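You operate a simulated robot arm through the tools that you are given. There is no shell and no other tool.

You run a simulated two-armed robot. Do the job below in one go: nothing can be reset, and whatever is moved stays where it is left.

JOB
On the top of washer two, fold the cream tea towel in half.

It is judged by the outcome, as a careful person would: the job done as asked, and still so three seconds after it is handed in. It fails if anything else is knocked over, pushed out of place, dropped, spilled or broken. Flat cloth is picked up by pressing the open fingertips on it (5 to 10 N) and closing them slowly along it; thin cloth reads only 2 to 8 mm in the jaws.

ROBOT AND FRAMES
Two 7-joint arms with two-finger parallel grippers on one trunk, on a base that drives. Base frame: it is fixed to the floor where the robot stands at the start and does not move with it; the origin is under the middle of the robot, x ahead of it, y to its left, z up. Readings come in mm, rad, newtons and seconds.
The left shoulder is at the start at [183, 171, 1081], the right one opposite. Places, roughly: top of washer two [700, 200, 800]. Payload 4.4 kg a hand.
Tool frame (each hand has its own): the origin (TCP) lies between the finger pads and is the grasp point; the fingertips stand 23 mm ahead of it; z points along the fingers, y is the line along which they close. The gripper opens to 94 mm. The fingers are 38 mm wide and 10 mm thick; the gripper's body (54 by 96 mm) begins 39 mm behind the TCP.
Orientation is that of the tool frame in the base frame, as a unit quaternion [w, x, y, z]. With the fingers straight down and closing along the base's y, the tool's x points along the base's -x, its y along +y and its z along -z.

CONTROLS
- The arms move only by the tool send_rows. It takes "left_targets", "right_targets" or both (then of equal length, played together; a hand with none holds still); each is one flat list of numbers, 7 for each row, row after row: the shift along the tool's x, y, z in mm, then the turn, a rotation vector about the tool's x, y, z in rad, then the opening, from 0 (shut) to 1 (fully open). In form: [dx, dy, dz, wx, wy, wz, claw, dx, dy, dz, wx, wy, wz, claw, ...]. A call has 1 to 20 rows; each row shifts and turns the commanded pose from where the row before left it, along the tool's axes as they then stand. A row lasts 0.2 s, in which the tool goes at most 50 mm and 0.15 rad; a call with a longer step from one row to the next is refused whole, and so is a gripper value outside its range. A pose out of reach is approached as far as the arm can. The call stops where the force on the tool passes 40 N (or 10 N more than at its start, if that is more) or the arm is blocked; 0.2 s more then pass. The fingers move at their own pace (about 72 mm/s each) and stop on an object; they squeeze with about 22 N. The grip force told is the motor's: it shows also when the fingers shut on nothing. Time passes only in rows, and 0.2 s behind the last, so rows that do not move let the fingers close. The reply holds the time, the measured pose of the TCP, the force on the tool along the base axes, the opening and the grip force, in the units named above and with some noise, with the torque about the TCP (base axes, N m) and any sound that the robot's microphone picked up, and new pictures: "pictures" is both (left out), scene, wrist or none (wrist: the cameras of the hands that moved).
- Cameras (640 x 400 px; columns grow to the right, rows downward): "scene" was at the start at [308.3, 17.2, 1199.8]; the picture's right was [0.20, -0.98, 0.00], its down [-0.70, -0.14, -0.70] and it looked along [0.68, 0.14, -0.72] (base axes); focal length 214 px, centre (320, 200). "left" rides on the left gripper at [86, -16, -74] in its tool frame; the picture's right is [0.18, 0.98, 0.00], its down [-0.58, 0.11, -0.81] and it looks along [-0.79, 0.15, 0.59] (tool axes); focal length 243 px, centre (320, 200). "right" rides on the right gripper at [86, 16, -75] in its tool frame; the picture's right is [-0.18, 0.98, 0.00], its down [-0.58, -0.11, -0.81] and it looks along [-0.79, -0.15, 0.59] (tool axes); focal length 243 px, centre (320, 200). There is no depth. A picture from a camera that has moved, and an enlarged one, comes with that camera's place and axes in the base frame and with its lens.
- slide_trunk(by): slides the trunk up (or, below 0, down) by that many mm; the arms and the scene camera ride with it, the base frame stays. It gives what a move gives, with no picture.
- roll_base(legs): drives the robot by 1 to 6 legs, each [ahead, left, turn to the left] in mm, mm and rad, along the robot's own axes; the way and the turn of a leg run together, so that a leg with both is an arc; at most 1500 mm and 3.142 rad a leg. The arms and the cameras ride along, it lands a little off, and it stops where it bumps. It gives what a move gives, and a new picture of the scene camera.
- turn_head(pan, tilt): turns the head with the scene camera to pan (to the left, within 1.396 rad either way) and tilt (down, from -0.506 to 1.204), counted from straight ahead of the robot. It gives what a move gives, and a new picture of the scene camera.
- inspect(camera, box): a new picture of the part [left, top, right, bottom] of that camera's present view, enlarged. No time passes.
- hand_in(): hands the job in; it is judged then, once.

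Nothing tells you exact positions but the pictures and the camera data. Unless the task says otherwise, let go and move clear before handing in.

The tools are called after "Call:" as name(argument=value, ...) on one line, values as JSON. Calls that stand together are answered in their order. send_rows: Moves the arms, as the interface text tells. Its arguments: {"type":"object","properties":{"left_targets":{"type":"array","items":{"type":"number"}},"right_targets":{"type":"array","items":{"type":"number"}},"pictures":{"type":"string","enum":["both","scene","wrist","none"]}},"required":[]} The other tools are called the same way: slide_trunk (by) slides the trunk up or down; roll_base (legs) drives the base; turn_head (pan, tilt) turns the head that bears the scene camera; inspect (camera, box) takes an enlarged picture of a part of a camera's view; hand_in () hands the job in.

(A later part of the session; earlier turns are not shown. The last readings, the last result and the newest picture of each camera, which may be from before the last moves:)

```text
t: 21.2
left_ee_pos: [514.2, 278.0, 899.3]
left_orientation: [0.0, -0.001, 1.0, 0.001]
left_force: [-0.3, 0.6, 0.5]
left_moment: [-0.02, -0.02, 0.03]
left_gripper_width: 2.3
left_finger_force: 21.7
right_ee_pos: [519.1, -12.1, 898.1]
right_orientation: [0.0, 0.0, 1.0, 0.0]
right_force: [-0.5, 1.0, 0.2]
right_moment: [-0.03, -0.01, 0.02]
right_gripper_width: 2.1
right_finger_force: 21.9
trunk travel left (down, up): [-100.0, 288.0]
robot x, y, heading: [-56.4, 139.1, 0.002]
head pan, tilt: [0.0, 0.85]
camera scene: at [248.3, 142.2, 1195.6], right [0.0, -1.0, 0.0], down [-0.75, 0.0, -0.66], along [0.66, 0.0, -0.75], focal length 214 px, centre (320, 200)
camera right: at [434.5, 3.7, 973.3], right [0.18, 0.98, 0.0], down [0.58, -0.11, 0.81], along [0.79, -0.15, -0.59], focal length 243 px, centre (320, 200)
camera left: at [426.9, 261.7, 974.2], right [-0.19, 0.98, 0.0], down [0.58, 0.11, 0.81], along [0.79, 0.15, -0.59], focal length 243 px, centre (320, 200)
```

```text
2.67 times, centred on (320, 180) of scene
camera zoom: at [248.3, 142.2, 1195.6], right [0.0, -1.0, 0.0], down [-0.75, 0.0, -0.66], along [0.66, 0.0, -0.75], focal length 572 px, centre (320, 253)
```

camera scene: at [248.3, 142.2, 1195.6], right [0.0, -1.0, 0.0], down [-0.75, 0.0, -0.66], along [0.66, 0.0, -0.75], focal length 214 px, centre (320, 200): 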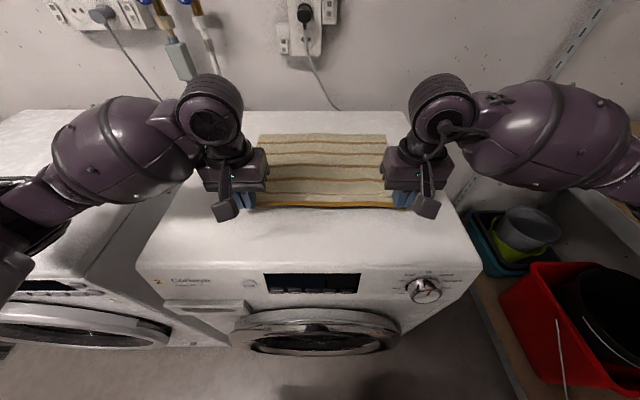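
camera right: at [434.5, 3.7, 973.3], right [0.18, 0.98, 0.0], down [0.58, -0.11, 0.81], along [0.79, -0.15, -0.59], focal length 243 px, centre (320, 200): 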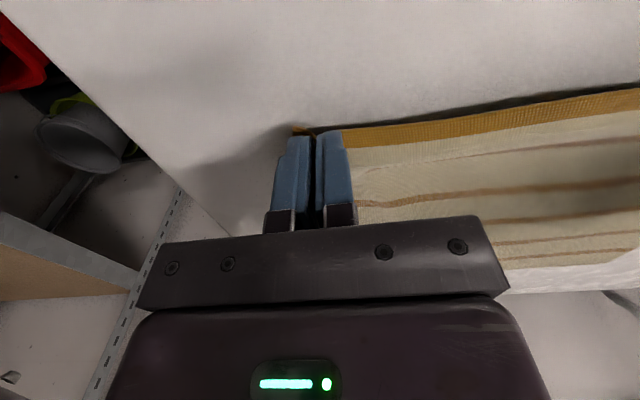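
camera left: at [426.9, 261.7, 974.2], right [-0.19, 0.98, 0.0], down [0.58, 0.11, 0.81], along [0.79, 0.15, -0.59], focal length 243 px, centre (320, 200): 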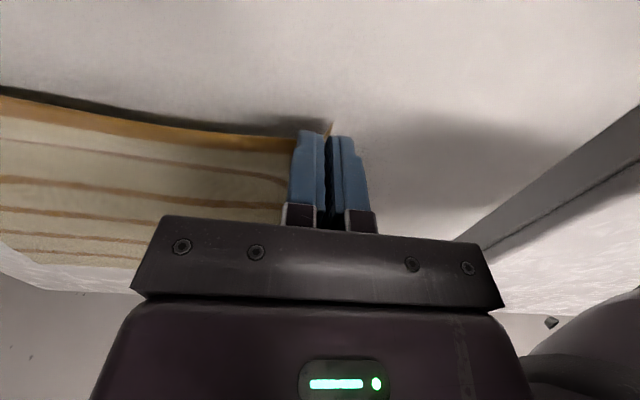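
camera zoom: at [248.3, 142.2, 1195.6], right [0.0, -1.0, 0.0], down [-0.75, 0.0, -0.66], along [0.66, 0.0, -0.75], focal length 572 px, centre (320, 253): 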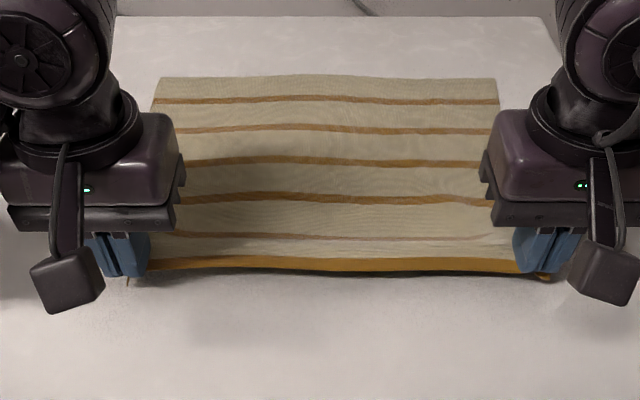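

Both corners are held and the hem lifts evenly. Next I'll carry them up and forward in an arc, a little inside the taut semicircle, to mid-fold.

Call:
send_rows(left_targets=[-6.6, 0.4, -20, 0, 0, 0, 0, -9.4, 0.4, -15.3, 0, 0, 0, 0, -11.9, 0.4, -14, 0, 0, 0, 0, -14.2, 0.4, -12.3, 0, 0, 0, 0, -16.3, 0.4, -10.4, 0, 0, 0, 0, -17.9, 0.4, -8.2, 0, 0, 0, 0, -19.2, 0.4, -5.8, 0, 0, 0, 0, -20, 0.4, -3.4, 0, 0, 0, 0, -20.4, 0.4, -0.8, 0, 0, 0, 0, 0, 0, 0, 0, 0, 0, 0], right_targets=[-6.6, 0.4, -20, 0, 0, 0, 0, -9.4, 0.4, -15.3, 0, 0, 0, 0, -11.9, 0.4, -14, 0, 0, 0, 0, -14.2, 0.4, -12.3, 0, 0, 0, 0, -16.3, 0.4, -10.4, 0, 0, 0, 0, -17.9, 0.4, -8.2, 0, 0, 0, 0, -19.2, 0.4, -5.8, 0, 0, 0, 0, -20, 0.4, -3.4, 0, 0, 0, 0, -20.4, 0.4, -0.8, 0, 0, 0, 0, 0, 0, 0, 0, 0, 0, 0], pictures="both")

Call:
inspect(camera="scene", box=[200, 90, 440, 230])

```text
t: 23.4
left_ee_pos: [650.9, 281.2, 990.9]
left_orientation: [0.0, 0.0, 1.0, 0.0]
left_force: [-0.8, -1.3, 0.1]
left_moment: [-0.01, 0.02, 0.01]
left_gripper_width: 2.3
left_finger_force: 22.3
right_ee_pos: [657.1, -9.5, 989.0]
right_orientation: [0.0, 0.0, 1.0, -0.001]
right_force: [1.5, 0.4, -0.7]
right_moment: [0.0, 0.0, -0.02]
right_gripper_width: 1.9
right_finger_force: 21.5
trunk travel left (down, up): [-100.0, 288.0]
robot x, y, heading: [-57.3, 139.8, -0.002]
head pan, tilt: [0.0, 0.85]
camera scene: at [247.8, 142.2, 1195.8], right [0.0, -1.0, 0.0], down [-0.75, 0.0, -0.66], along [0.66, 0.0, -0.75], focal length 214 px, centre (320, 200)
camera right: at [571.0, 7.3, 1063.8], right [0.18, 0.98, 0.0], down [0.58, -0.11, 0.81], along [0.79, -0.15, -0.59], focal length 243 px, centre (320, 200)
camera left: at [563.8, 264.9, 1064.6], right [-0.18, 0.98, 0.0], down [0.58, 0.11, 0.81], along [0.79, 0.15, -0.59], focal length 243 px, centre (320, 200)
```

scene: 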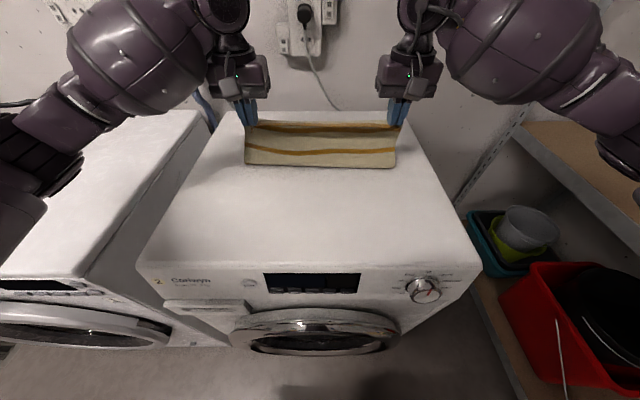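
right: 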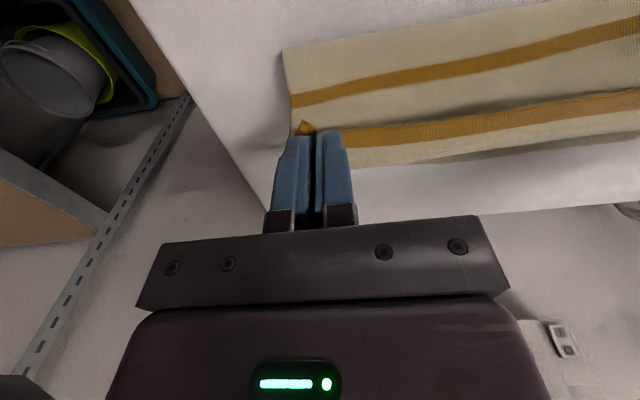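
left: 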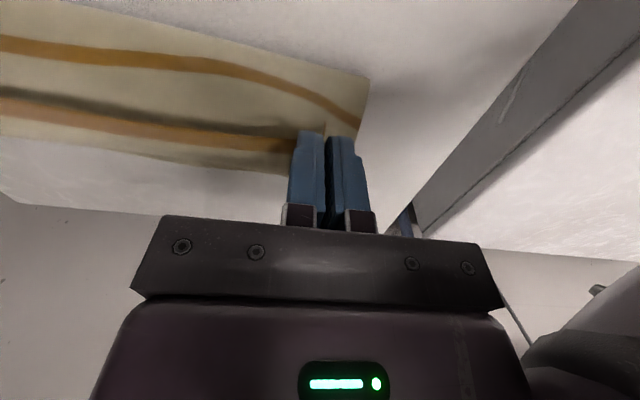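

```text
2.67 times, centred on (320, 160) of scene
camera zoom: at [247.8, 142.2, 1195.8], right [0.0, -1.0, 0.0], down [-0.75, 0.0, -0.66], along [0.66, 0.0, -0.75], focal length 572 px, centre (320, 307)
```

zoom: 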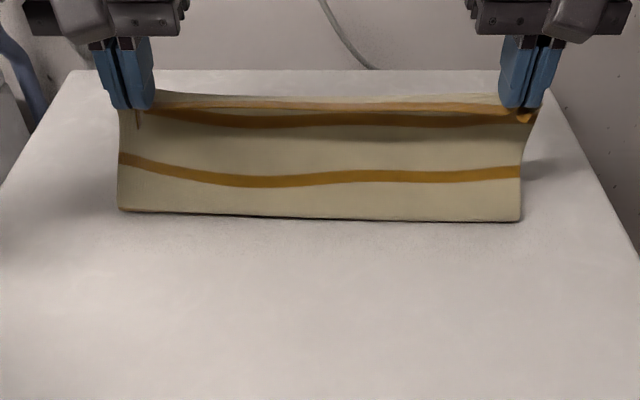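

At mid-fold the towel hangs cleanly, with the bend resting on the top at x≈660–665. I'll continue down the far side of the arc, gradually tilting the fingers back toward the robot so the hem can lay over.

Call:
send_rows(left_targets=[-21.36, 0.45, 1.23, 0, 0.05, 0, 0, -21.17, 0.45, 2.84, 0, 0.05, 0, 0, -20.44, 0.45, 4.33, 0, 0.05, 0, 0, -19.62, 0.45, 5.73, 0, 0.05, 0, 0, -18.68, 0.45, 7.32, 0, 0.05, 0, 0, -17.36, 0.45, 8.7, 0, 0.05, 0, 0, 0, 0, 0, 0, 0, 0, 0], right_targets=[-21.36, 0.45, 1.23, 0, 0.05, 0, 0, -21.17, 0.45, 2.84, 0, 0.05, 0, 0, -20.44, 0.45, 4.33, 0, 0.05, 0, 0, -19.62, 0.45, 5.73, 0, 0.05, 0, 0, -18.68, 0.45, 7.32, 0, 0.05, 0, 0, -17.36, 0.45, 8.7, 0, 0.05, 0, 0, 0, 0, 0, 0, 0, 0, 0], pictures="both")

Call:
inspect(camera="scene", box=[200, 90, 440, 230])

```text
t: 25.0
left_ee_pos: [763.3, 285.1, 947.8]
left_orientation: [-0.149, 0.0, 0.989, 0.0]
left_force: [0.1, -0.2, -0.1]
left_moment: [-0.02, 0.0, 0.05]
left_gripper_width: 2.4
left_finger_force: 21.9
right_ee_pos: [769.5, -6.9, 945.9]
right_orientation: [-0.149, 0.0, 0.989, 0.0]
right_force: [0.1, 0.3, -0.1]
right_moment: [0.01, -0.02, -0.03]
right_gripper_width: 2.0
right_finger_force: 21.7
trunk travel left (down, up): [-100.0, 288.0]
robot x, y, heading: [-61.7, 141.0, 0.004]
head pan, tilt: [0.0, 0.85]
camera scene: at [247.5, 142.1, 1196.1], right [0.0, -1.0, 0.0], down [-0.75, 0.0, -0.66], along [0.66, 0.0, -0.75], focal length 214 px, centre (320, 200)
camera right: at [709.8, 10.2, 1043.2], right [0.17, 0.98, -0.05], down [0.79, -0.11, 0.6], along [0.58, -0.15, -0.8], focal length 243 px, centre (320, 200)
camera left: at [701.9, 269.4, 1044.8], right [-0.18, 0.98, 0.05], down [0.79, 0.11, 0.6], along [0.58, 0.15, -0.8], focal length 243 px, centre (320, 200)
```

scene: 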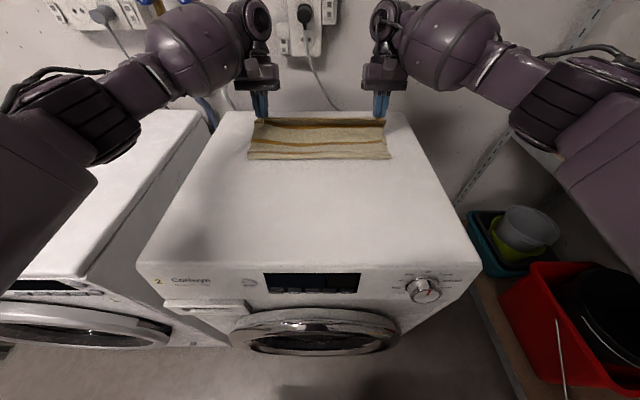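
right: 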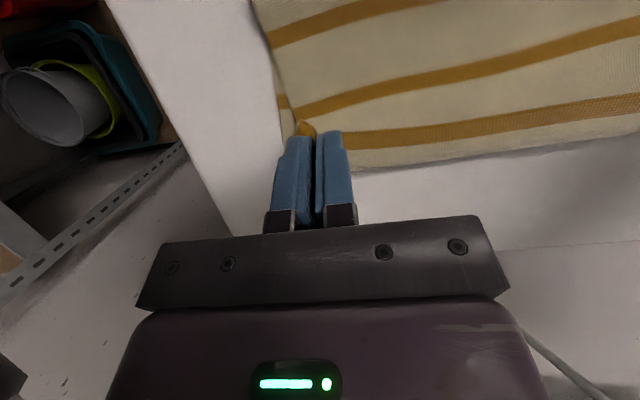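
left: 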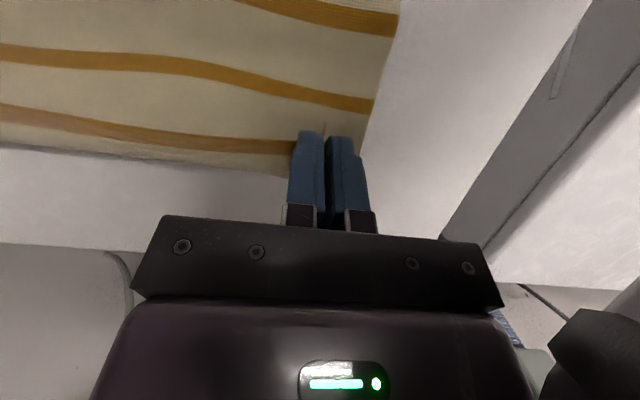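

```text
2.67 times, centred on (320, 160) of scene
camera zoom: at [247.5, 142.1, 1196.1], right [0.0, -1.0, 0.0], down [-0.75, 0.0, -0.66], along [0.66, 0.0, -0.75], focal length 572 px, centre (320, 307)
```

zoom: 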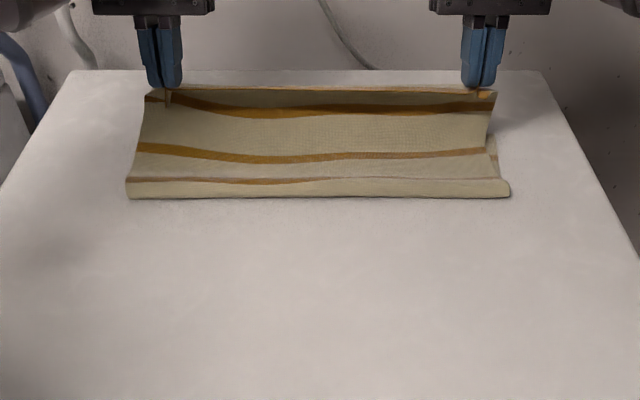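

The fold is going well, and the wrist cameras now show the lower layer's far edge at x≈821. I'll zoom in to see how the hem hangs relative to it.

Call:
inspect(camera="left", box=[160, 60, 420, 230])

Call:
inspect(camera="right", box=[230, 60, 490, 230])

```text
2.35 times, centred on (290, 145) of left
camera zoom: at [701.9, 269.4, 1044.8], right [-0.18, 0.98, 0.05], down [0.79, 0.11, 0.6], along [0.58, 0.15, -0.8], focal length 571 px, centre (391, 329)
```

zoom: 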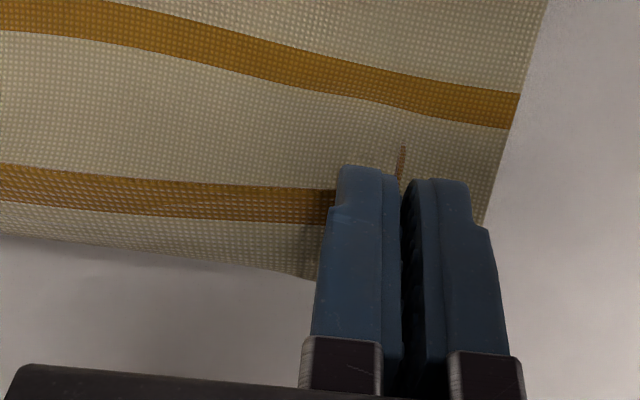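

```text
2.35 times, centred on (360, 145) of right
camera zoom: at [709.8, 10.2, 1043.2], right [0.17, 0.98, -0.05], down [0.79, -0.11, 0.6], along [0.58, -0.15, -0.8], focal length 571 px, centre (226, 329)
```

zoom: 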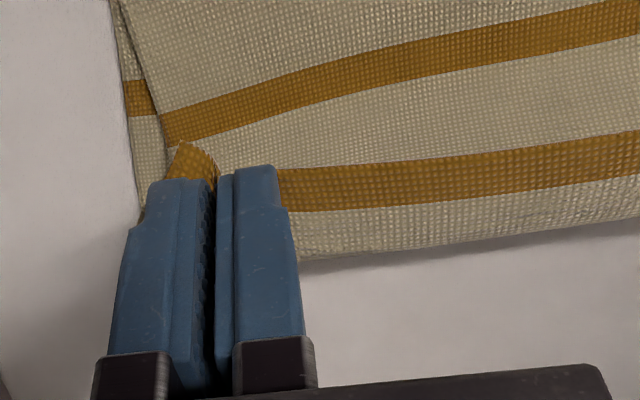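

The hem hangs just inside the lower layer's far edge. I'll keep lowering and tilting, aiming to finish about 17 mm short of x=821 at the point where the cloth leaves the fingers.

Call:
send_rows(left_targets=[-15.53, 0.5, 8.59, 0, 0.05, 0, 0, -14.44, 0.5, 9.53, 0, 0.05, 0, 0, -13.98, 0.5, 9.18, 0, 0.05, 0, 0, 0, 0, 0, 0, 0, 0, 0], right_targets=[-14.58, 0.5, 8.89, 0, 0.05, 0, 0, -13.5, 0.5, 9.87, 0, 0.05, 0, 0, -11.75, 0.5, 9.04, 0, 0.05, 0, 0, 0, 0, 0, 0, 0, 0, 0], pictures="both")

Call:
inspect(camera="scene", box=[200, 90, 440, 230])

Call:
inspect(camera="left", box=[160, 60, 420, 230])

Call:
inspect(camera="right", box=[230, 60, 490, 230])

```text
t: 26.0
left_ee_pos: [794.8, 288.2, 906.2]
left_orientation: [-0.222, -0.001, 0.975, 0.0]
left_force: [-0.3, -1.2, -0.1]
left_moment: [0.02, 0.0, 0.02]
left_gripper_width: 2.3
left_finger_force: 22.2
right_ee_pos: [796.1, -3.8, 907.2]
right_orientation: [-0.222, -0.001, 0.975, 0.0]
right_force: [-0.2, -0.3, -0.1]
right_moment: [0.01, 0.04, 0.01]
right_gripper_width: 2.0
right_finger_force: 22.3
trunk travel left (down, up): [-100.0, 288.0]
robot x, y, heading: [-62.1, 139.7, 0.001]
head pan, tilt: [0.0, 0.85]
camera scene: at [247.7, 142.2, 1196.0], right [0.0, -1.0, 0.0], down [-0.75, 0.0, -0.66], along [0.66, 0.0, -0.75], focal length 214 px, centre (320, 200)
camera right: at [751.1, 12.5, 1012.0], right [0.16, 0.98, -0.08], down [0.87, -0.11, 0.47], along [0.46, -0.15, -0.88], focal length 243 px, centre (320, 200)
camera left: at [748.2, 270.9, 1011.2], right [-0.17, 0.98, 0.08], down [0.87, 0.11, 0.47], along [0.46, 0.15, -0.88], focal length 243 px, centre (320, 200)
```

scene: 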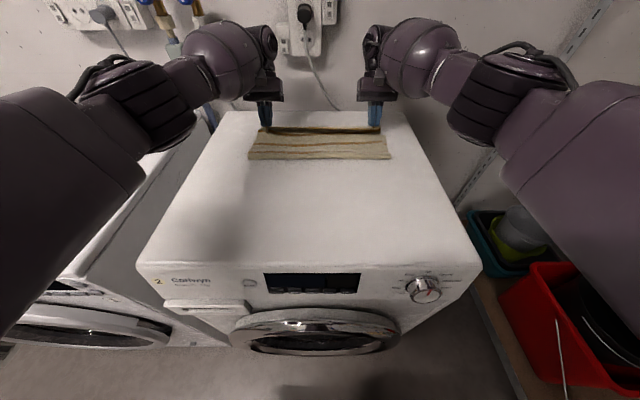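
right: 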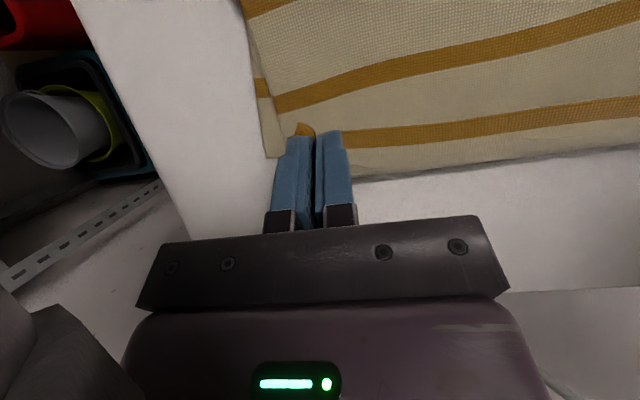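
left: 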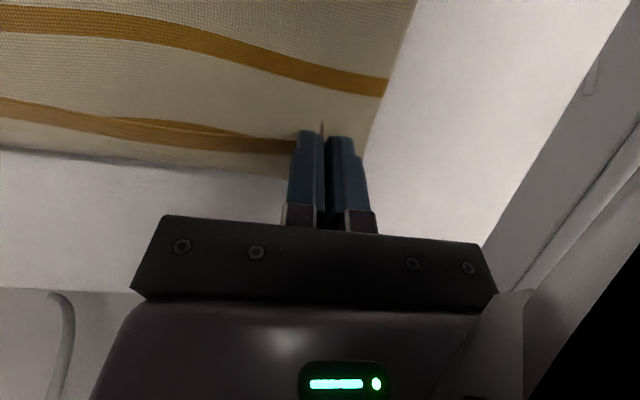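

```text
2.67 times, centred on (320, 160) of scene
camera zoom: at [247.7, 142.2, 1196.0], right [0.0, -1.0, 0.0], down [-0.75, 0.0, -0.66], along [0.66, 0.0, -0.75], focal length 572 px, centre (320, 307)
```

zoom: 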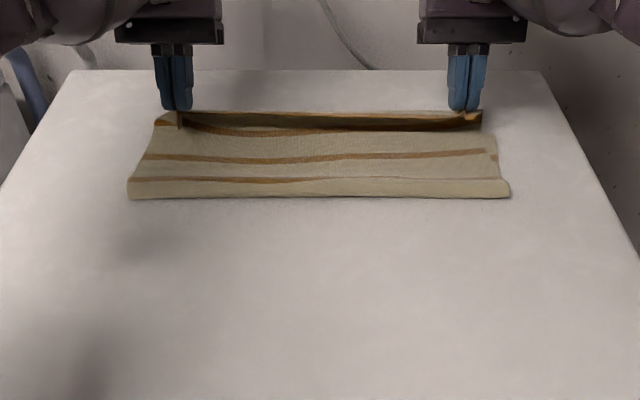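

```text
2.35 times, centred on (290, 145) of left
camera zoom: at [748.2, 270.9, 1011.2], right [-0.17, 0.98, 0.08], down [0.87, 0.11, 0.47], along [0.46, 0.15, -0.88], focal length 571 px, centre (391, 329)
```

zoom: 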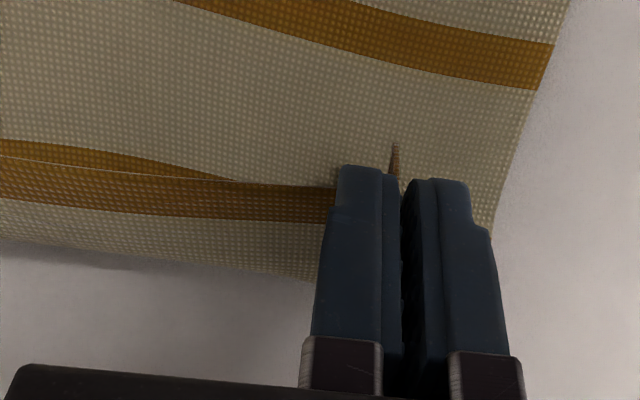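

```text
2.35 times, centred on (360, 145) of right
camera zoom: at [751.1, 12.5, 1012.0], right [0.16, 0.98, -0.08], down [0.87, -0.11, 0.47], along [0.46, -0.15, -0.88], focal length 571 px, centre (226, 329)
```

zoom: 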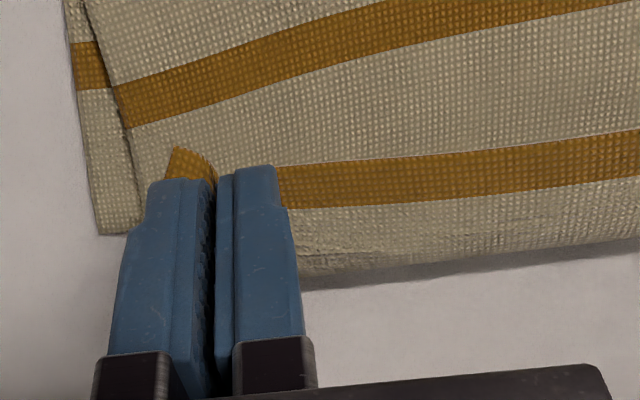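

The hem is about 30 mm above the lower layer. The right-hand corner is hard to read, so I'll zoom in on both corners.

Call:
inspect(camera="right", box=[235, 50, 365, 190])

Call:
inspect(camera="left", box=[260, 60, 400, 190])

Call:
inspect(camera="scene", box=[360, 115, 400, 170])

Call:
inspect(camera="scene", box=[240, 115, 280, 170])

```text
2.86 times, centred on (300, 120) of right
camera zoom: at [751.1, 12.5, 1012.0], right [0.16, 0.98, -0.08], down [0.87, -0.11, 0.47], along [0.46, -0.15, -0.88], focal length 693 px, centre (377, 429)
```

zoom: 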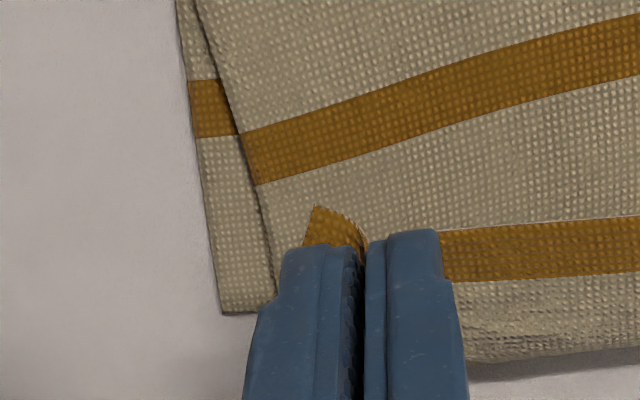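

```text
3.08 times, centred on (330, 125) of left
camera zoom: at [748.2, 270.9, 1011.2], right [-0.17, 0.98, 0.08], down [0.87, 0.11, 0.47], along [0.46, 0.15, -0.88], focal length 746 px, centre (289, 431)
```

zoom: 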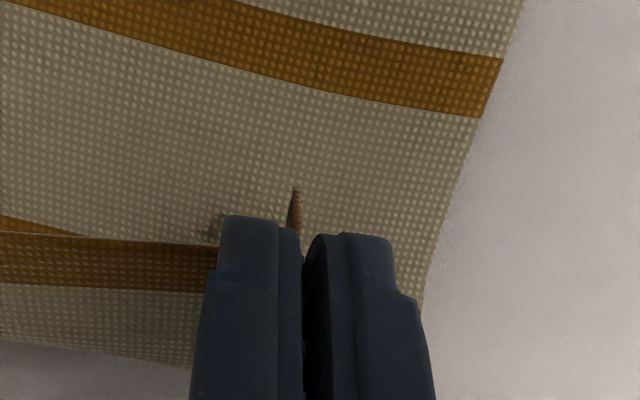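

```text
7.27 times, centred on (380, 142) of scene
camera zoom: at [247.7, 142.2, 1196.0], right [0.0, -1.0, 0.0], down [-0.75, 0.0, -0.66], along [0.66, 0.0, -0.75], focal length 1560 px, centre (-116, 618)
```

zoom: 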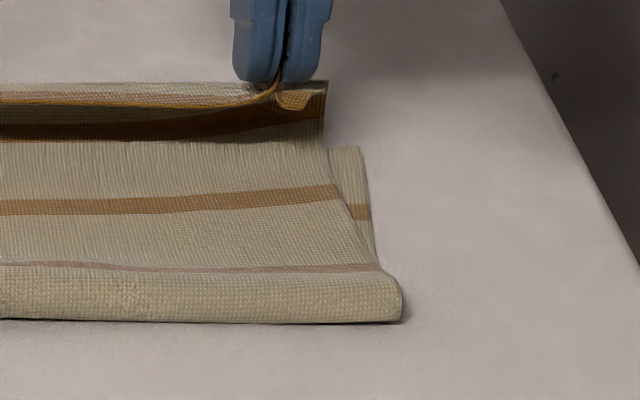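

```text
7.27 times, centred on (260, 142) of scene
camera zoom: at [247.7, 142.2, 1196.0], right [0.0, -1.0, 0.0], down [-0.75, 0.0, -0.66], along [0.66, 0.0, -0.75], focal length 1560 px, centre (756, 618)
```

zoom: 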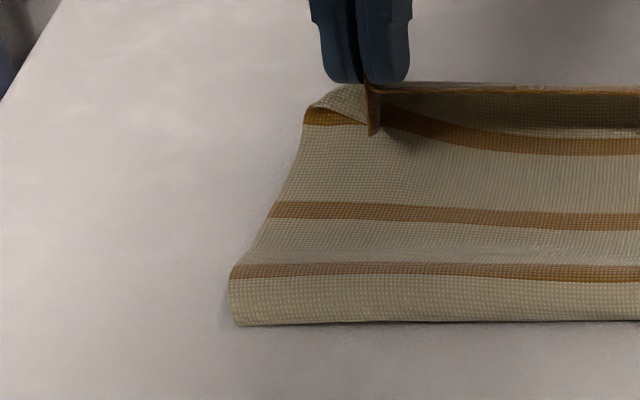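

The views show the hem flap doubled back about 26 mm at the fingers. They also show the hands have gone too far forward, because the lower layer's far right corner is at x≈799. I'll bring both hands back about 28 mm at this height to uncover the lower edge.

Call:
send_rows(left_targets=[8.4, 0, 4.1, 0, 0, 0, 0, 8.4, 0, 4.1, 0, 0, 0, 0, 8.4, 0, 4.1, 0, 0, 0, 0, 0, 0, 0, 0, 0, 0, 0], right_targets=[8.4, 0, 4.1, 0, 0, 0, 0, 8.4, 0, 4.1, 0, 0, 0, 0, 8.4, 0, 4.1, 0, 0, 0, 0, 0, 0, 0, 0, 0, 0, 0], pictures="both")

Call:
inspect(camera="scene", box=[230, 100, 410, 180])

Call:
inspect(camera="left", box=[100, 40, 420, 240])

Call:
inspect(camera="right", box=[230, 40, 550, 240])

```text
t: 27.0
left_ee_pos: [766.2, 287.2, 905.4]
left_orientation: [-0.223, -0.001, 0.975, 0.0]
left_force: [0.7, -0.3, -0.3]
left_moment: [-0.03, -0.01, 0.02]
left_gripper_width: 2.0
left_finger_force: 21.8
right_ee_pos: [768.7, -4.5, 905.0]
right_orientation: [-0.224, -0.002, 0.975, -0.001]
right_force: [0.2, 0.9, 0.0]
right_moment: [-0.02, 0.01, -0.02]
right_gripper_width: 2.1
right_finger_force: 22.3
trunk travel left (down, up): [-100.0, 288.0]
robot x, y, heading: [-61.0, 140.8, 0.003]
head pan, tilt: [0.0, 0.85]
camera scene: at [248.2, 142.2, 1195.6], right [0.0, -1.0, 0.0], down [-0.75, 0.0, -0.66], along [0.66, 0.0, -0.75], focal length 214 px, centre (320, 200)
camera right: at [724.0, 11.9, 1011.1], right [0.16, 0.98, -0.08], down [0.87, -0.11, 0.47], along [0.46, -0.15, -0.88], focal length 243 px, centre (320, 200)
camera left: at [720.4, 271.6, 1010.3], right [-0.17, 0.98, 0.08], down [0.87, 0.11, 0.47], along [0.46, 0.15, -0.88], focal length 243 px, centre (320, 200)
```

scene: 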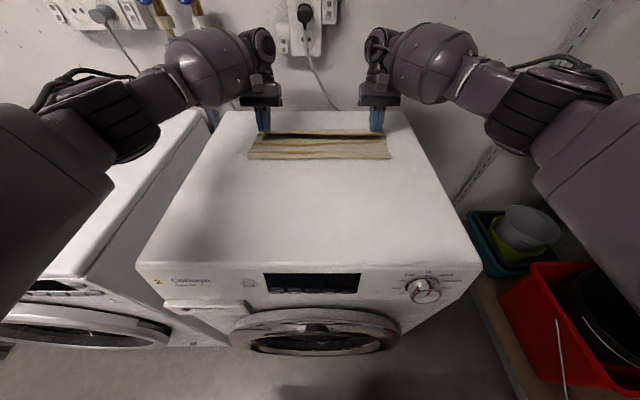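
right: 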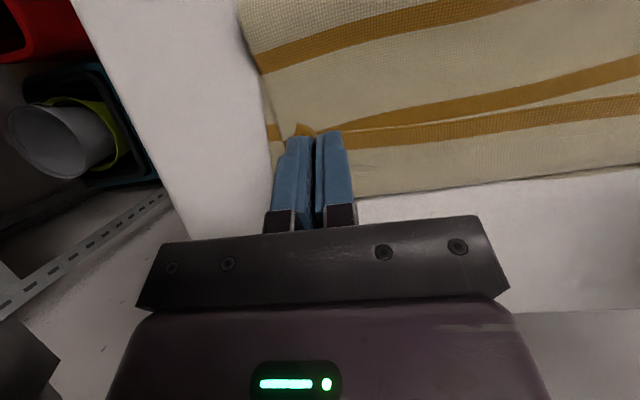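
left: 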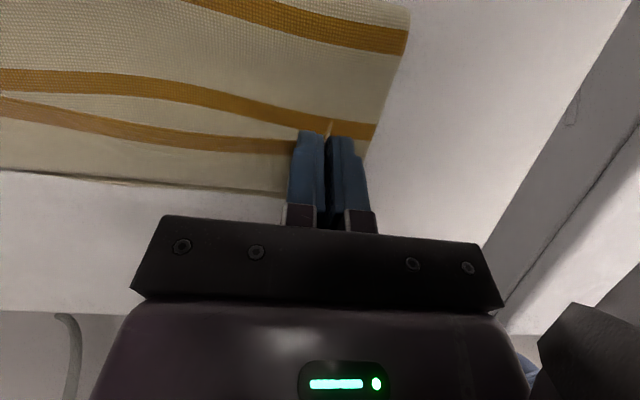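

```text
3.56 times, centred on (320, 140) of scene
camera zoom: at [248.2, 142.2, 1195.6], right [0.0, -1.0, 0.0], down [-0.75, 0.0, -0.66], along [0.66, 0.0, -0.75], focal length 763 px, centre (320, 413)
```

zoom: 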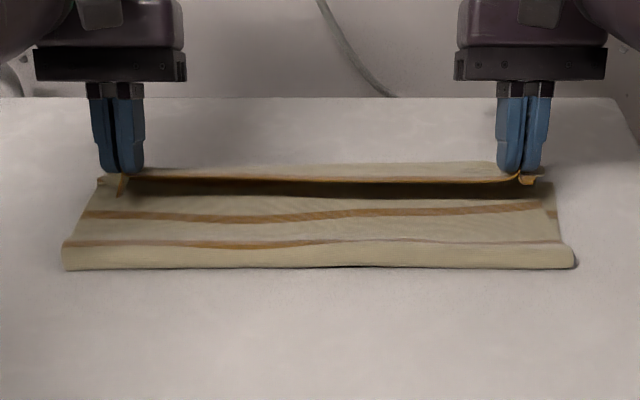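

```text
2.00 times, centred on (260, 140) of left
camera zoom: at [720.4, 271.6, 1010.3], right [-0.17, 0.98, 0.08], down [0.87, 0.11, 0.47], along [0.46, 0.15, -0.88], focal length 485 px, centre (440, 320)
```

zoom: 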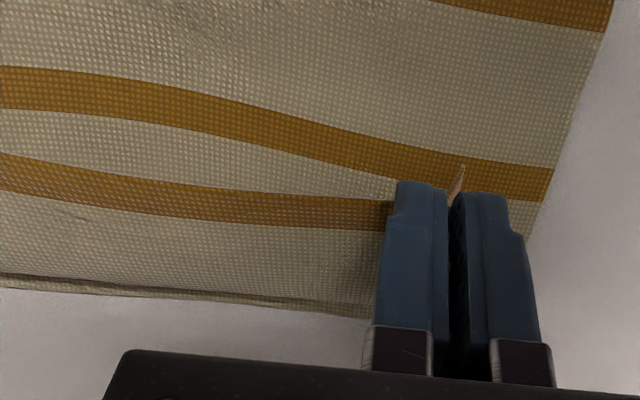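

```text
2.00 times, centred on (390, 140) of right
camera zoom: at [724.0, 11.9, 1011.1], right [0.16, 0.98, -0.08], down [0.87, -0.11, 0.47], along [0.46, -0.15, -0.88], focal length 485 px, centre (180, 320)
```

zoom: 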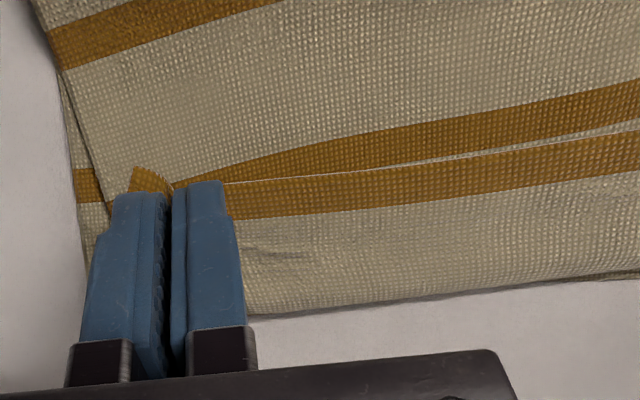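

The fold rolled back well: the lower far edge now shows at x≈799–807 and the fingertip corners are at ≈775. I'll tilt further so the hem flap points more upward and lower until it nearly touches. Then I'll check.

Call:
send_rows(left_targets=[-3.86, 0, 2.02, 0, 0.09, 0, 0, -4.22, 0, 1.79, 0, 0.09, 0, 0, -4.54, 0, 1.64, 0, 0.09, 0, 0, -2.64, 0, 3.0, 0, 0, 0, 0, 0, 0, 0, 0, 0, 0, 0], right_targets=[-3.86, 0, 2.02, 0, 0.09, 0, 0, -4.22, 0, 1.79, 0, 0.09, 0, 0, -4.54, 0, 1.64, 0, 0.09, 0, 0, -2.64, 0, 3.0, 0, 0, 0, 0, 0, 0, 0, 0, 0, 0, 0], pictures="both")

Call:
inspect(camera="scene", box=[230, 100, 410, 180])

Call:
inspect(camera="left", box=[100, 40, 420, 240])

Call:
inspect(camera="right", box=[230, 40, 550, 240])

```text
t: 28.2
left_ee_pos: [752.4, 275.5, 897.9]
left_orientation: [-0.352, -0.001, 0.936, 0.0]
left_force: [-0.5, 0.2, -0.3]
left_moment: [0.02, -0.02, -0.02]
left_gripper_width: 2.4
left_finger_force: 21.6
left hand out of reach, approached as far as the arm can: row 3
right_ee_pos: [766.7, -3.6, 885.4]
right_orientation: [-0.327, -0.002, 0.945, -0.002]
right_force: [-0.3, 0.6, -0.7]
right_moment: [-0.01, -0.03, 0.0]
right_gripper_width: 1.7
right_finger_force: 21.5
right hand out of reach, approached as far as the arm can: row 2, 3
trunk travel left (down, up): [-100.0, 288.0]
robot x, y, heading: [-61.0, 140.1, -0.004]
head pan, tilt: [0.0, 0.85]
camera scene: at [247.9, 142.4, 1195.8], right [0.0, -1.0, 0.0], down [-0.75, 0.0, -0.66], along [0.66, 0.0, -0.75], focal length 214 px, centre (320, 200)
camera right: at [746.1, 13.3, 998.2], right [0.14, 0.98, -0.12], down [0.96, -0.1, 0.27], along [0.26, -0.15, -0.95], focal length 243 px, centre (320, 200)
camera left: at [736.6, 260.0, 1012.3], right [-0.14, 0.98, 0.12], down [0.97, 0.11, 0.22], along [0.21, 0.15, -0.97], focal length 243 px, centre (320, 200)
```

scene: 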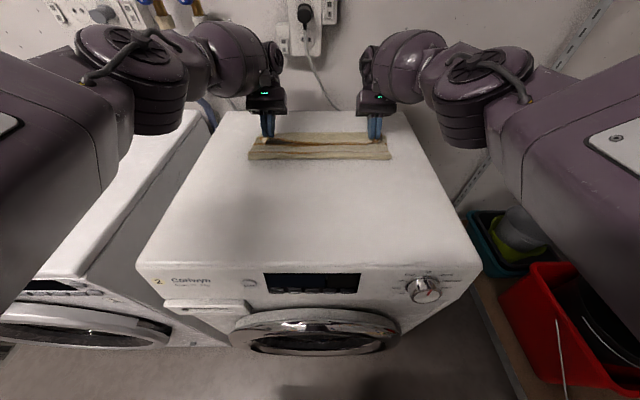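
right: 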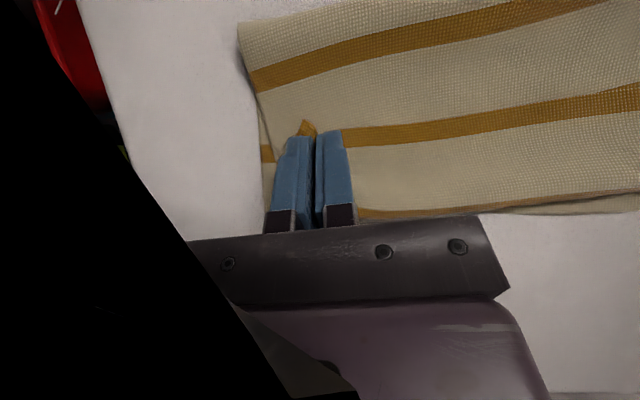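
left: 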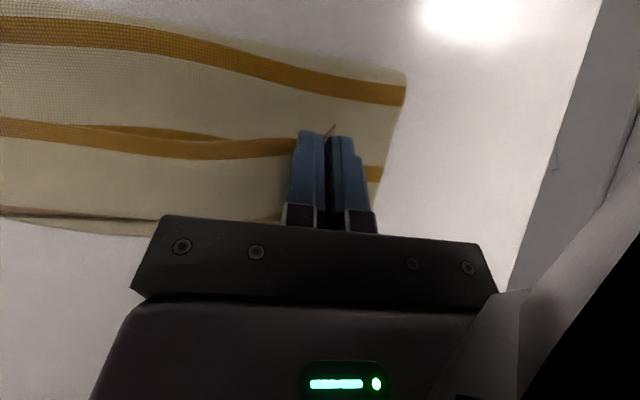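

```text
3.56 times, centred on (320, 140) of scene
camera zoom: at [247.9, 142.4, 1195.8], right [0.0, -1.0, 0.0], down [-0.75, 0.0, -0.66], along [0.66, 0.0, -0.75], focal length 763 px, centre (320, 413)
```

zoom: 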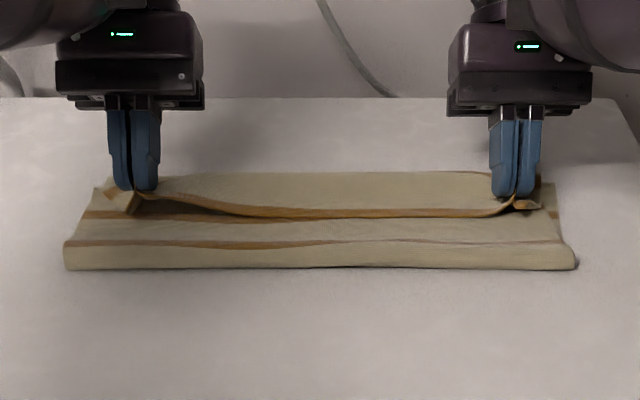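

```text
2.00 times, centred on (260, 140) of left
camera zoom: at [736.6, 260.0, 1012.3], right [-0.14, 0.98, 0.12], down [0.97, 0.11, 0.22], along [0.21, 0.15, -0.97], focal length 485 px, centre (440, 320)
```

zoom: 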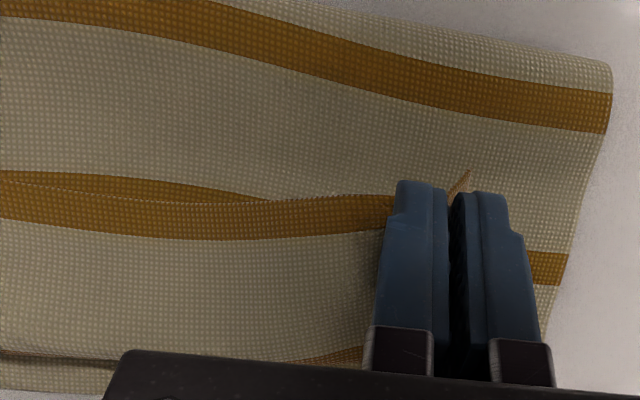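

```text
2.00 times, centred on (390, 140) of right
camera zoom: at [746.1, 13.3, 998.2], right [0.14, 0.98, -0.12], down [0.96, -0.1, 0.27], along [0.26, -0.15, -0.95], focal length 485 px, centre (180, 320)
```

zoom: 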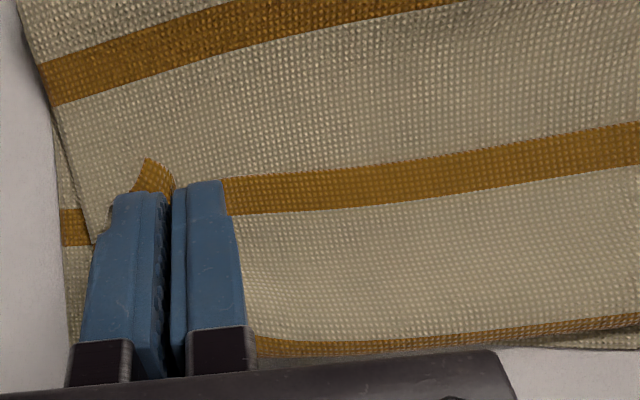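

The extra tilt ran out of reach and both hands drifted, so the hem doubled back further. The clean fix is to undo: bring the hem back over to the near side, lay it flat, and re-grip closer to the very edge. First I'll reverse the tilt and lift.

Call:
send_rows(left_targets=[2.64, 0, -3.0, 0, 0, 0, 0, 0, 0, 0, 0, -0.09, 0, 0, 4.54, 0, -1.64, 0, -0.09, 0, 0, 4.22, 0, -1.79, 0, -0.09, 0, 0, 3.86, 0, -2.02, 0, 0, 0, 0, 0, 0, 0, 0, 0, 0, 0], right_targets=[2.64, 0, -3.0, 0, 0, 0, 0, 0, 0, 0, 0, -0.09, 0, 0, 4.54, 0, -1.64, 0, -0.09, 0, 0, 4.22, 0, -1.79, 0, -0.09, 0, 0, 3.86, 0, -2.02, 0, 0, 0, 0, 0, 0, 0, 0, 0, 0, 0], pictures="scene")

```text
t: 29.6
left_ee_pos: [745.6, 276.4, 913.9]
left_orientation: [-0.222, -0.001, 0.975, 0.0]
left_force: [0.0, 0.1, -0.2]
left_moment: [-0.02, 0.02, 0.01]
left_gripper_width: 2.0
left_finger_force: 21.9
right_ee_pos: [757.4, -3.8, 899.5]
right_orientation: [-0.197, -0.002, 0.98, -0.002]
right_force: [0.2, 0.5, 0.2]
right_moment: [0.0, 0.02, -0.02]
right_gripper_width: 1.7
right_finger_force: 22.1
trunk travel left (down, up): [-100.0, 288.0]
robot x, y, heading: [-59.6, 141.4, 0.0]
head pan, tilt: [0.0, 0.85]
camera scene: at [248.1, 142.2, 1195.7], right [0.0, -1.0, 0.0], down [-0.75, 0.0, -0.66], along [0.66, 0.0, -0.75], focal length 214 px, centre (320, 200)
```

scene: 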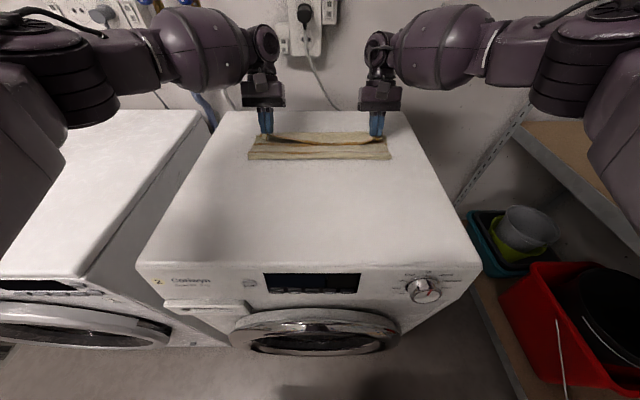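

The pose is back to a reachable tilt. Now I'll carry the hem up, back over, and down to the near side.

Call:
send_rows(left_targets=[20.35, 0, -14.63, 0, -0.0896, 0, 0, 26.44, 0, -13.6, 0, -0.0896, 0, 0, 27.92, 0, -10.97, 0, -0.0896, 0, 0, 29.06, 0, -8.97, 0, -0.0896, 0, 0, 28.39, 0, -7.48, 0, -0.0896, 0, 0, 24, 0, 3, 0, 0, 0, 0, 23, 0, 4, 0, 0, 0, 0, 20, 0, 10, 0, 0, 0, 0, 18, 0, 12, 0, 0, 0, 0, 0, 0, 0, 0, 0, 0, 0], right_targets=[22.58, -1, -17.64, 0, -0.0794, 0, 0, 28.72, -1, -16.87, 0, -0.0794, 0, 0, 30.22, -1, -14.28, 0, -0.0794, 0, 0, 30.34, -1, -12.35, 0, -0.0794, 0, 0, 30.3, -1, -10.14, 0, -0.0794, 0, 0, 24, -0.5, 3, 0, 0, 0, 0, 23, -0.5, 4, 0, 0, 0, 0, 20, -0.5, 10, 0, 0, 0, 0, 18, -0.5, 12, 0, 0, 0, 0, 0, 0, 0, 0, 0, 0, 0], pictures="both")

Call:
inspect(camera="scene", box=[200, 90, 440, 230])

```text
t: 31.8
left_ee_pos: [549.1, 273.9, 971.6]
left_orientation: [0.0, -0.001, 1.0, 0.0]
left_force: [0.3, 0.1, -0.4]
left_moment: [-0.02, 0.05, 0.0]
left_gripper_width: 1.9
left_finger_force: 22.6
right_ee_pos: [552.8, -11.7, 971.1]
right_orientation: [0.0, -0.003, 1.0, -0.002]
right_force: [-0.2, 0.0, -0.2]
right_moment: [0.0, -0.01, -0.02]
right_gripper_width: 2.0
right_finger_force: 21.7
trunk travel left (down, up): [-100.0, 288.0]
robot x, y, heading: [-59.9, 137.3, -0.002]
head pan, tilt: [0.0, 0.85]
camera scene: at [248.0, 142.2, 1195.8], right [0.0, -1.0, 0.0], down [-0.75, 0.0, -0.66], along [0.66, 0.0, -0.75], focal length 214 px, centre (320, 200)
camera right: at [467.9, 5.1, 1046.7], right [0.18, 0.98, 0.0], down [0.58, -0.1, 0.81], along [0.79, -0.15, -0.59], focal length 243 px, centre (320, 200)
camera left: at [462.0, 258.0, 1047.1], right [-0.19, 0.98, 0.0], down [0.58, 0.11, 0.81], along [0.79, 0.15, -0.59], focal length 243 px, centre (320, 200)
```

scene: 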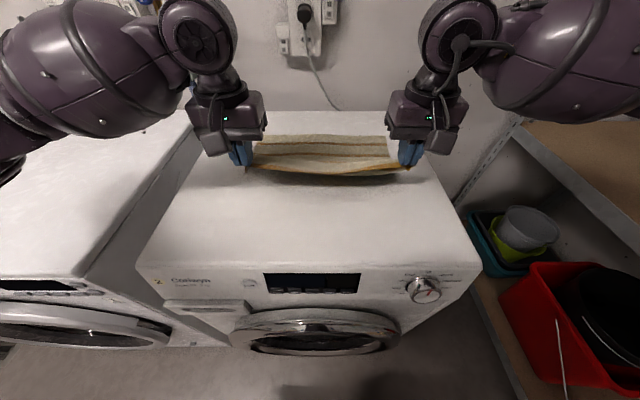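
right: 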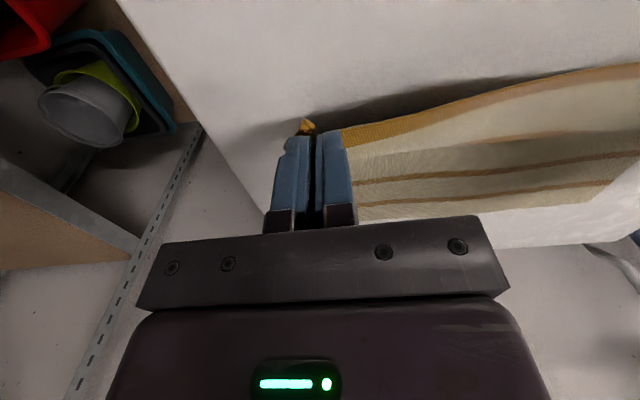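
left: 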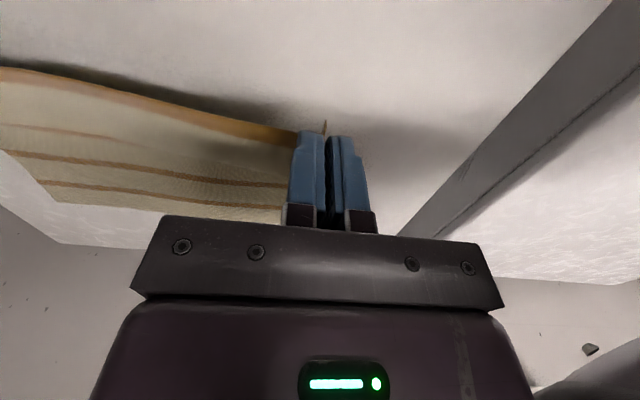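

```text
2.67 times, centred on (320, 160) of scene
camera zoom: at [248.0, 142.2, 1195.8], right [0.0, -1.0, 0.0], down [-0.75, 0.0, -0.66], along [0.66, 0.0, -0.75], focal length 572 px, centre (320, 307)
```

zoom: 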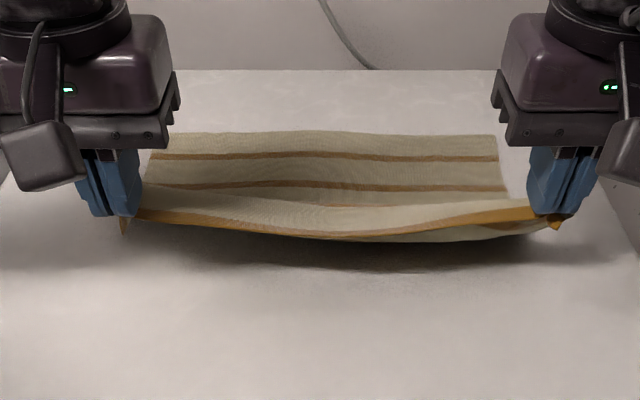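

The far edge is visible again at x≈801, and both corners are still held. I'll lay the near hem back down at about x=496.

Call:
send_rows(left_targets=[15, 0.7, 16, 0, 0, 0, 0, 13, 0.7, 18, 0, 0, 0, 0, 8, 0.7, 16, 0, 0, 0, 0, 5, 0.7, 15, 0, 0, 0, 0, 4, 0.7, 12, 0, 0, 0, 0, 3, 0.7, 8, 0, 0, 0, 0, 2, 0, 4, 0, 0, 0, 0, 0, 0, 0, 0, 0, 0, 0], right_targets=[15, 0, 16, 0, 0, 0, 0, 13, 0, 18, 0, 0, 0, 0, 9, 0, 16, 0, 0, 0, 0, 6, 0, 15, 0, 0, 0, 0, 4, 0, 12, 0, 0, 0, 0, 3, 0, 8, 0, 0, 0, 0, 2, 0, 4, 0, 0, 0, 0, 0, 0, 0, 0, 0, 0, 0], pictures="both")

Call:
inspect(camera="scene", box=[200, 110, 440, 250])

```text
t: 33.6
left_ee_pos: [500.9, 278.4, 882.9]
left_orientation: [0.0, 0.001, 1.0, 0.0]
left_force: [-0.1, 0.0, -0.1]
left_moment: [-0.01, -0.02, 0.02]
left_gripper_width: 2.2
left_finger_force: 21.4
right_ee_pos: [500.6, -11.1, 881.4]
right_orientation: [0.0, -0.002, 1.0, -0.002]
right_force: [-0.2, 0.4, 0.1]
right_moment: [0.01, 0.02, 0.02]
right_gripper_width: 2.0
right_finger_force: 21.6
trunk travel left (down, up): [-100.0, 288.0]
robot x, y, heading: [-59.0, 140.7, 0.004]
head pan, tilt: [0.0, 0.85]
camera scene: at [248.1, 142.2, 1195.7], right [0.0, -1.0, 0.0], down [-0.75, 0.0, -0.66], along [0.66, 0.0, -0.75], focal length 214 px, centre (320, 200)
camera right: at [415.2, 5.1, 956.1], right [0.18, 0.98, 0.0], down [0.58, -0.1, 0.81], along [0.79, -0.15, -0.59], focal length 243 px, centre (320, 200)
camera left: at [413.4, 263.4, 957.9], right [-0.18, 0.98, 0.0], down [0.58, 0.11, 0.81], along [0.79, 0.15, -0.59], focal length 243 px, centre (320, 200)
```

scene: 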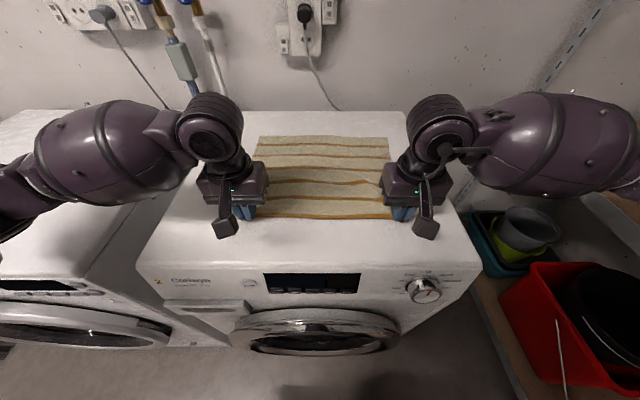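
right: 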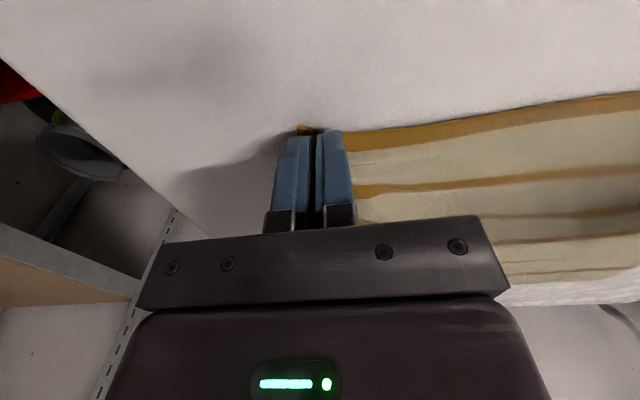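
left: 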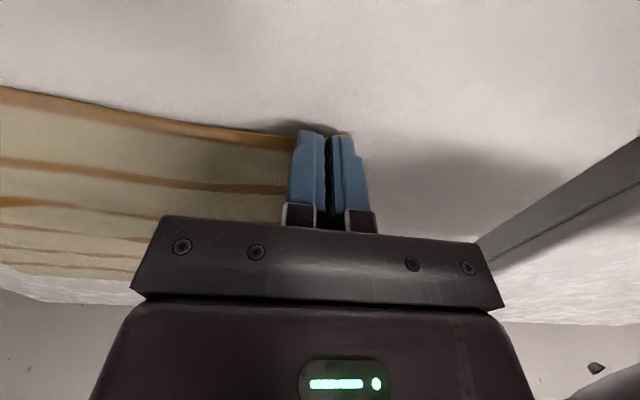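

```text
2.67 times, centred on (320, 180) of scene
camera zoom: at [248.1, 142.2, 1195.7], right [0.0, -1.0, 0.0], down [-0.75, 0.0, -0.66], along [0.66, 0.0, -0.75], focal length 572 px, centre (320, 253)
```

zoom: 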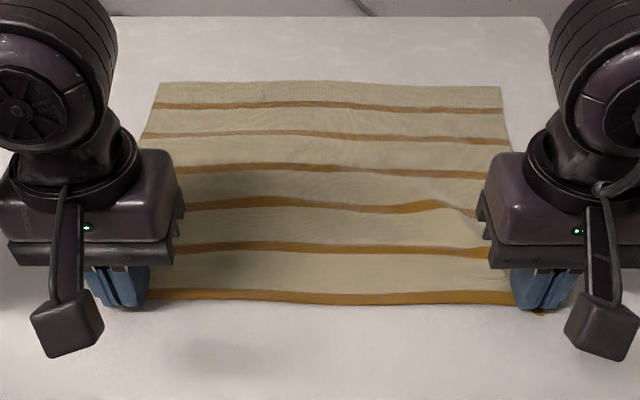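

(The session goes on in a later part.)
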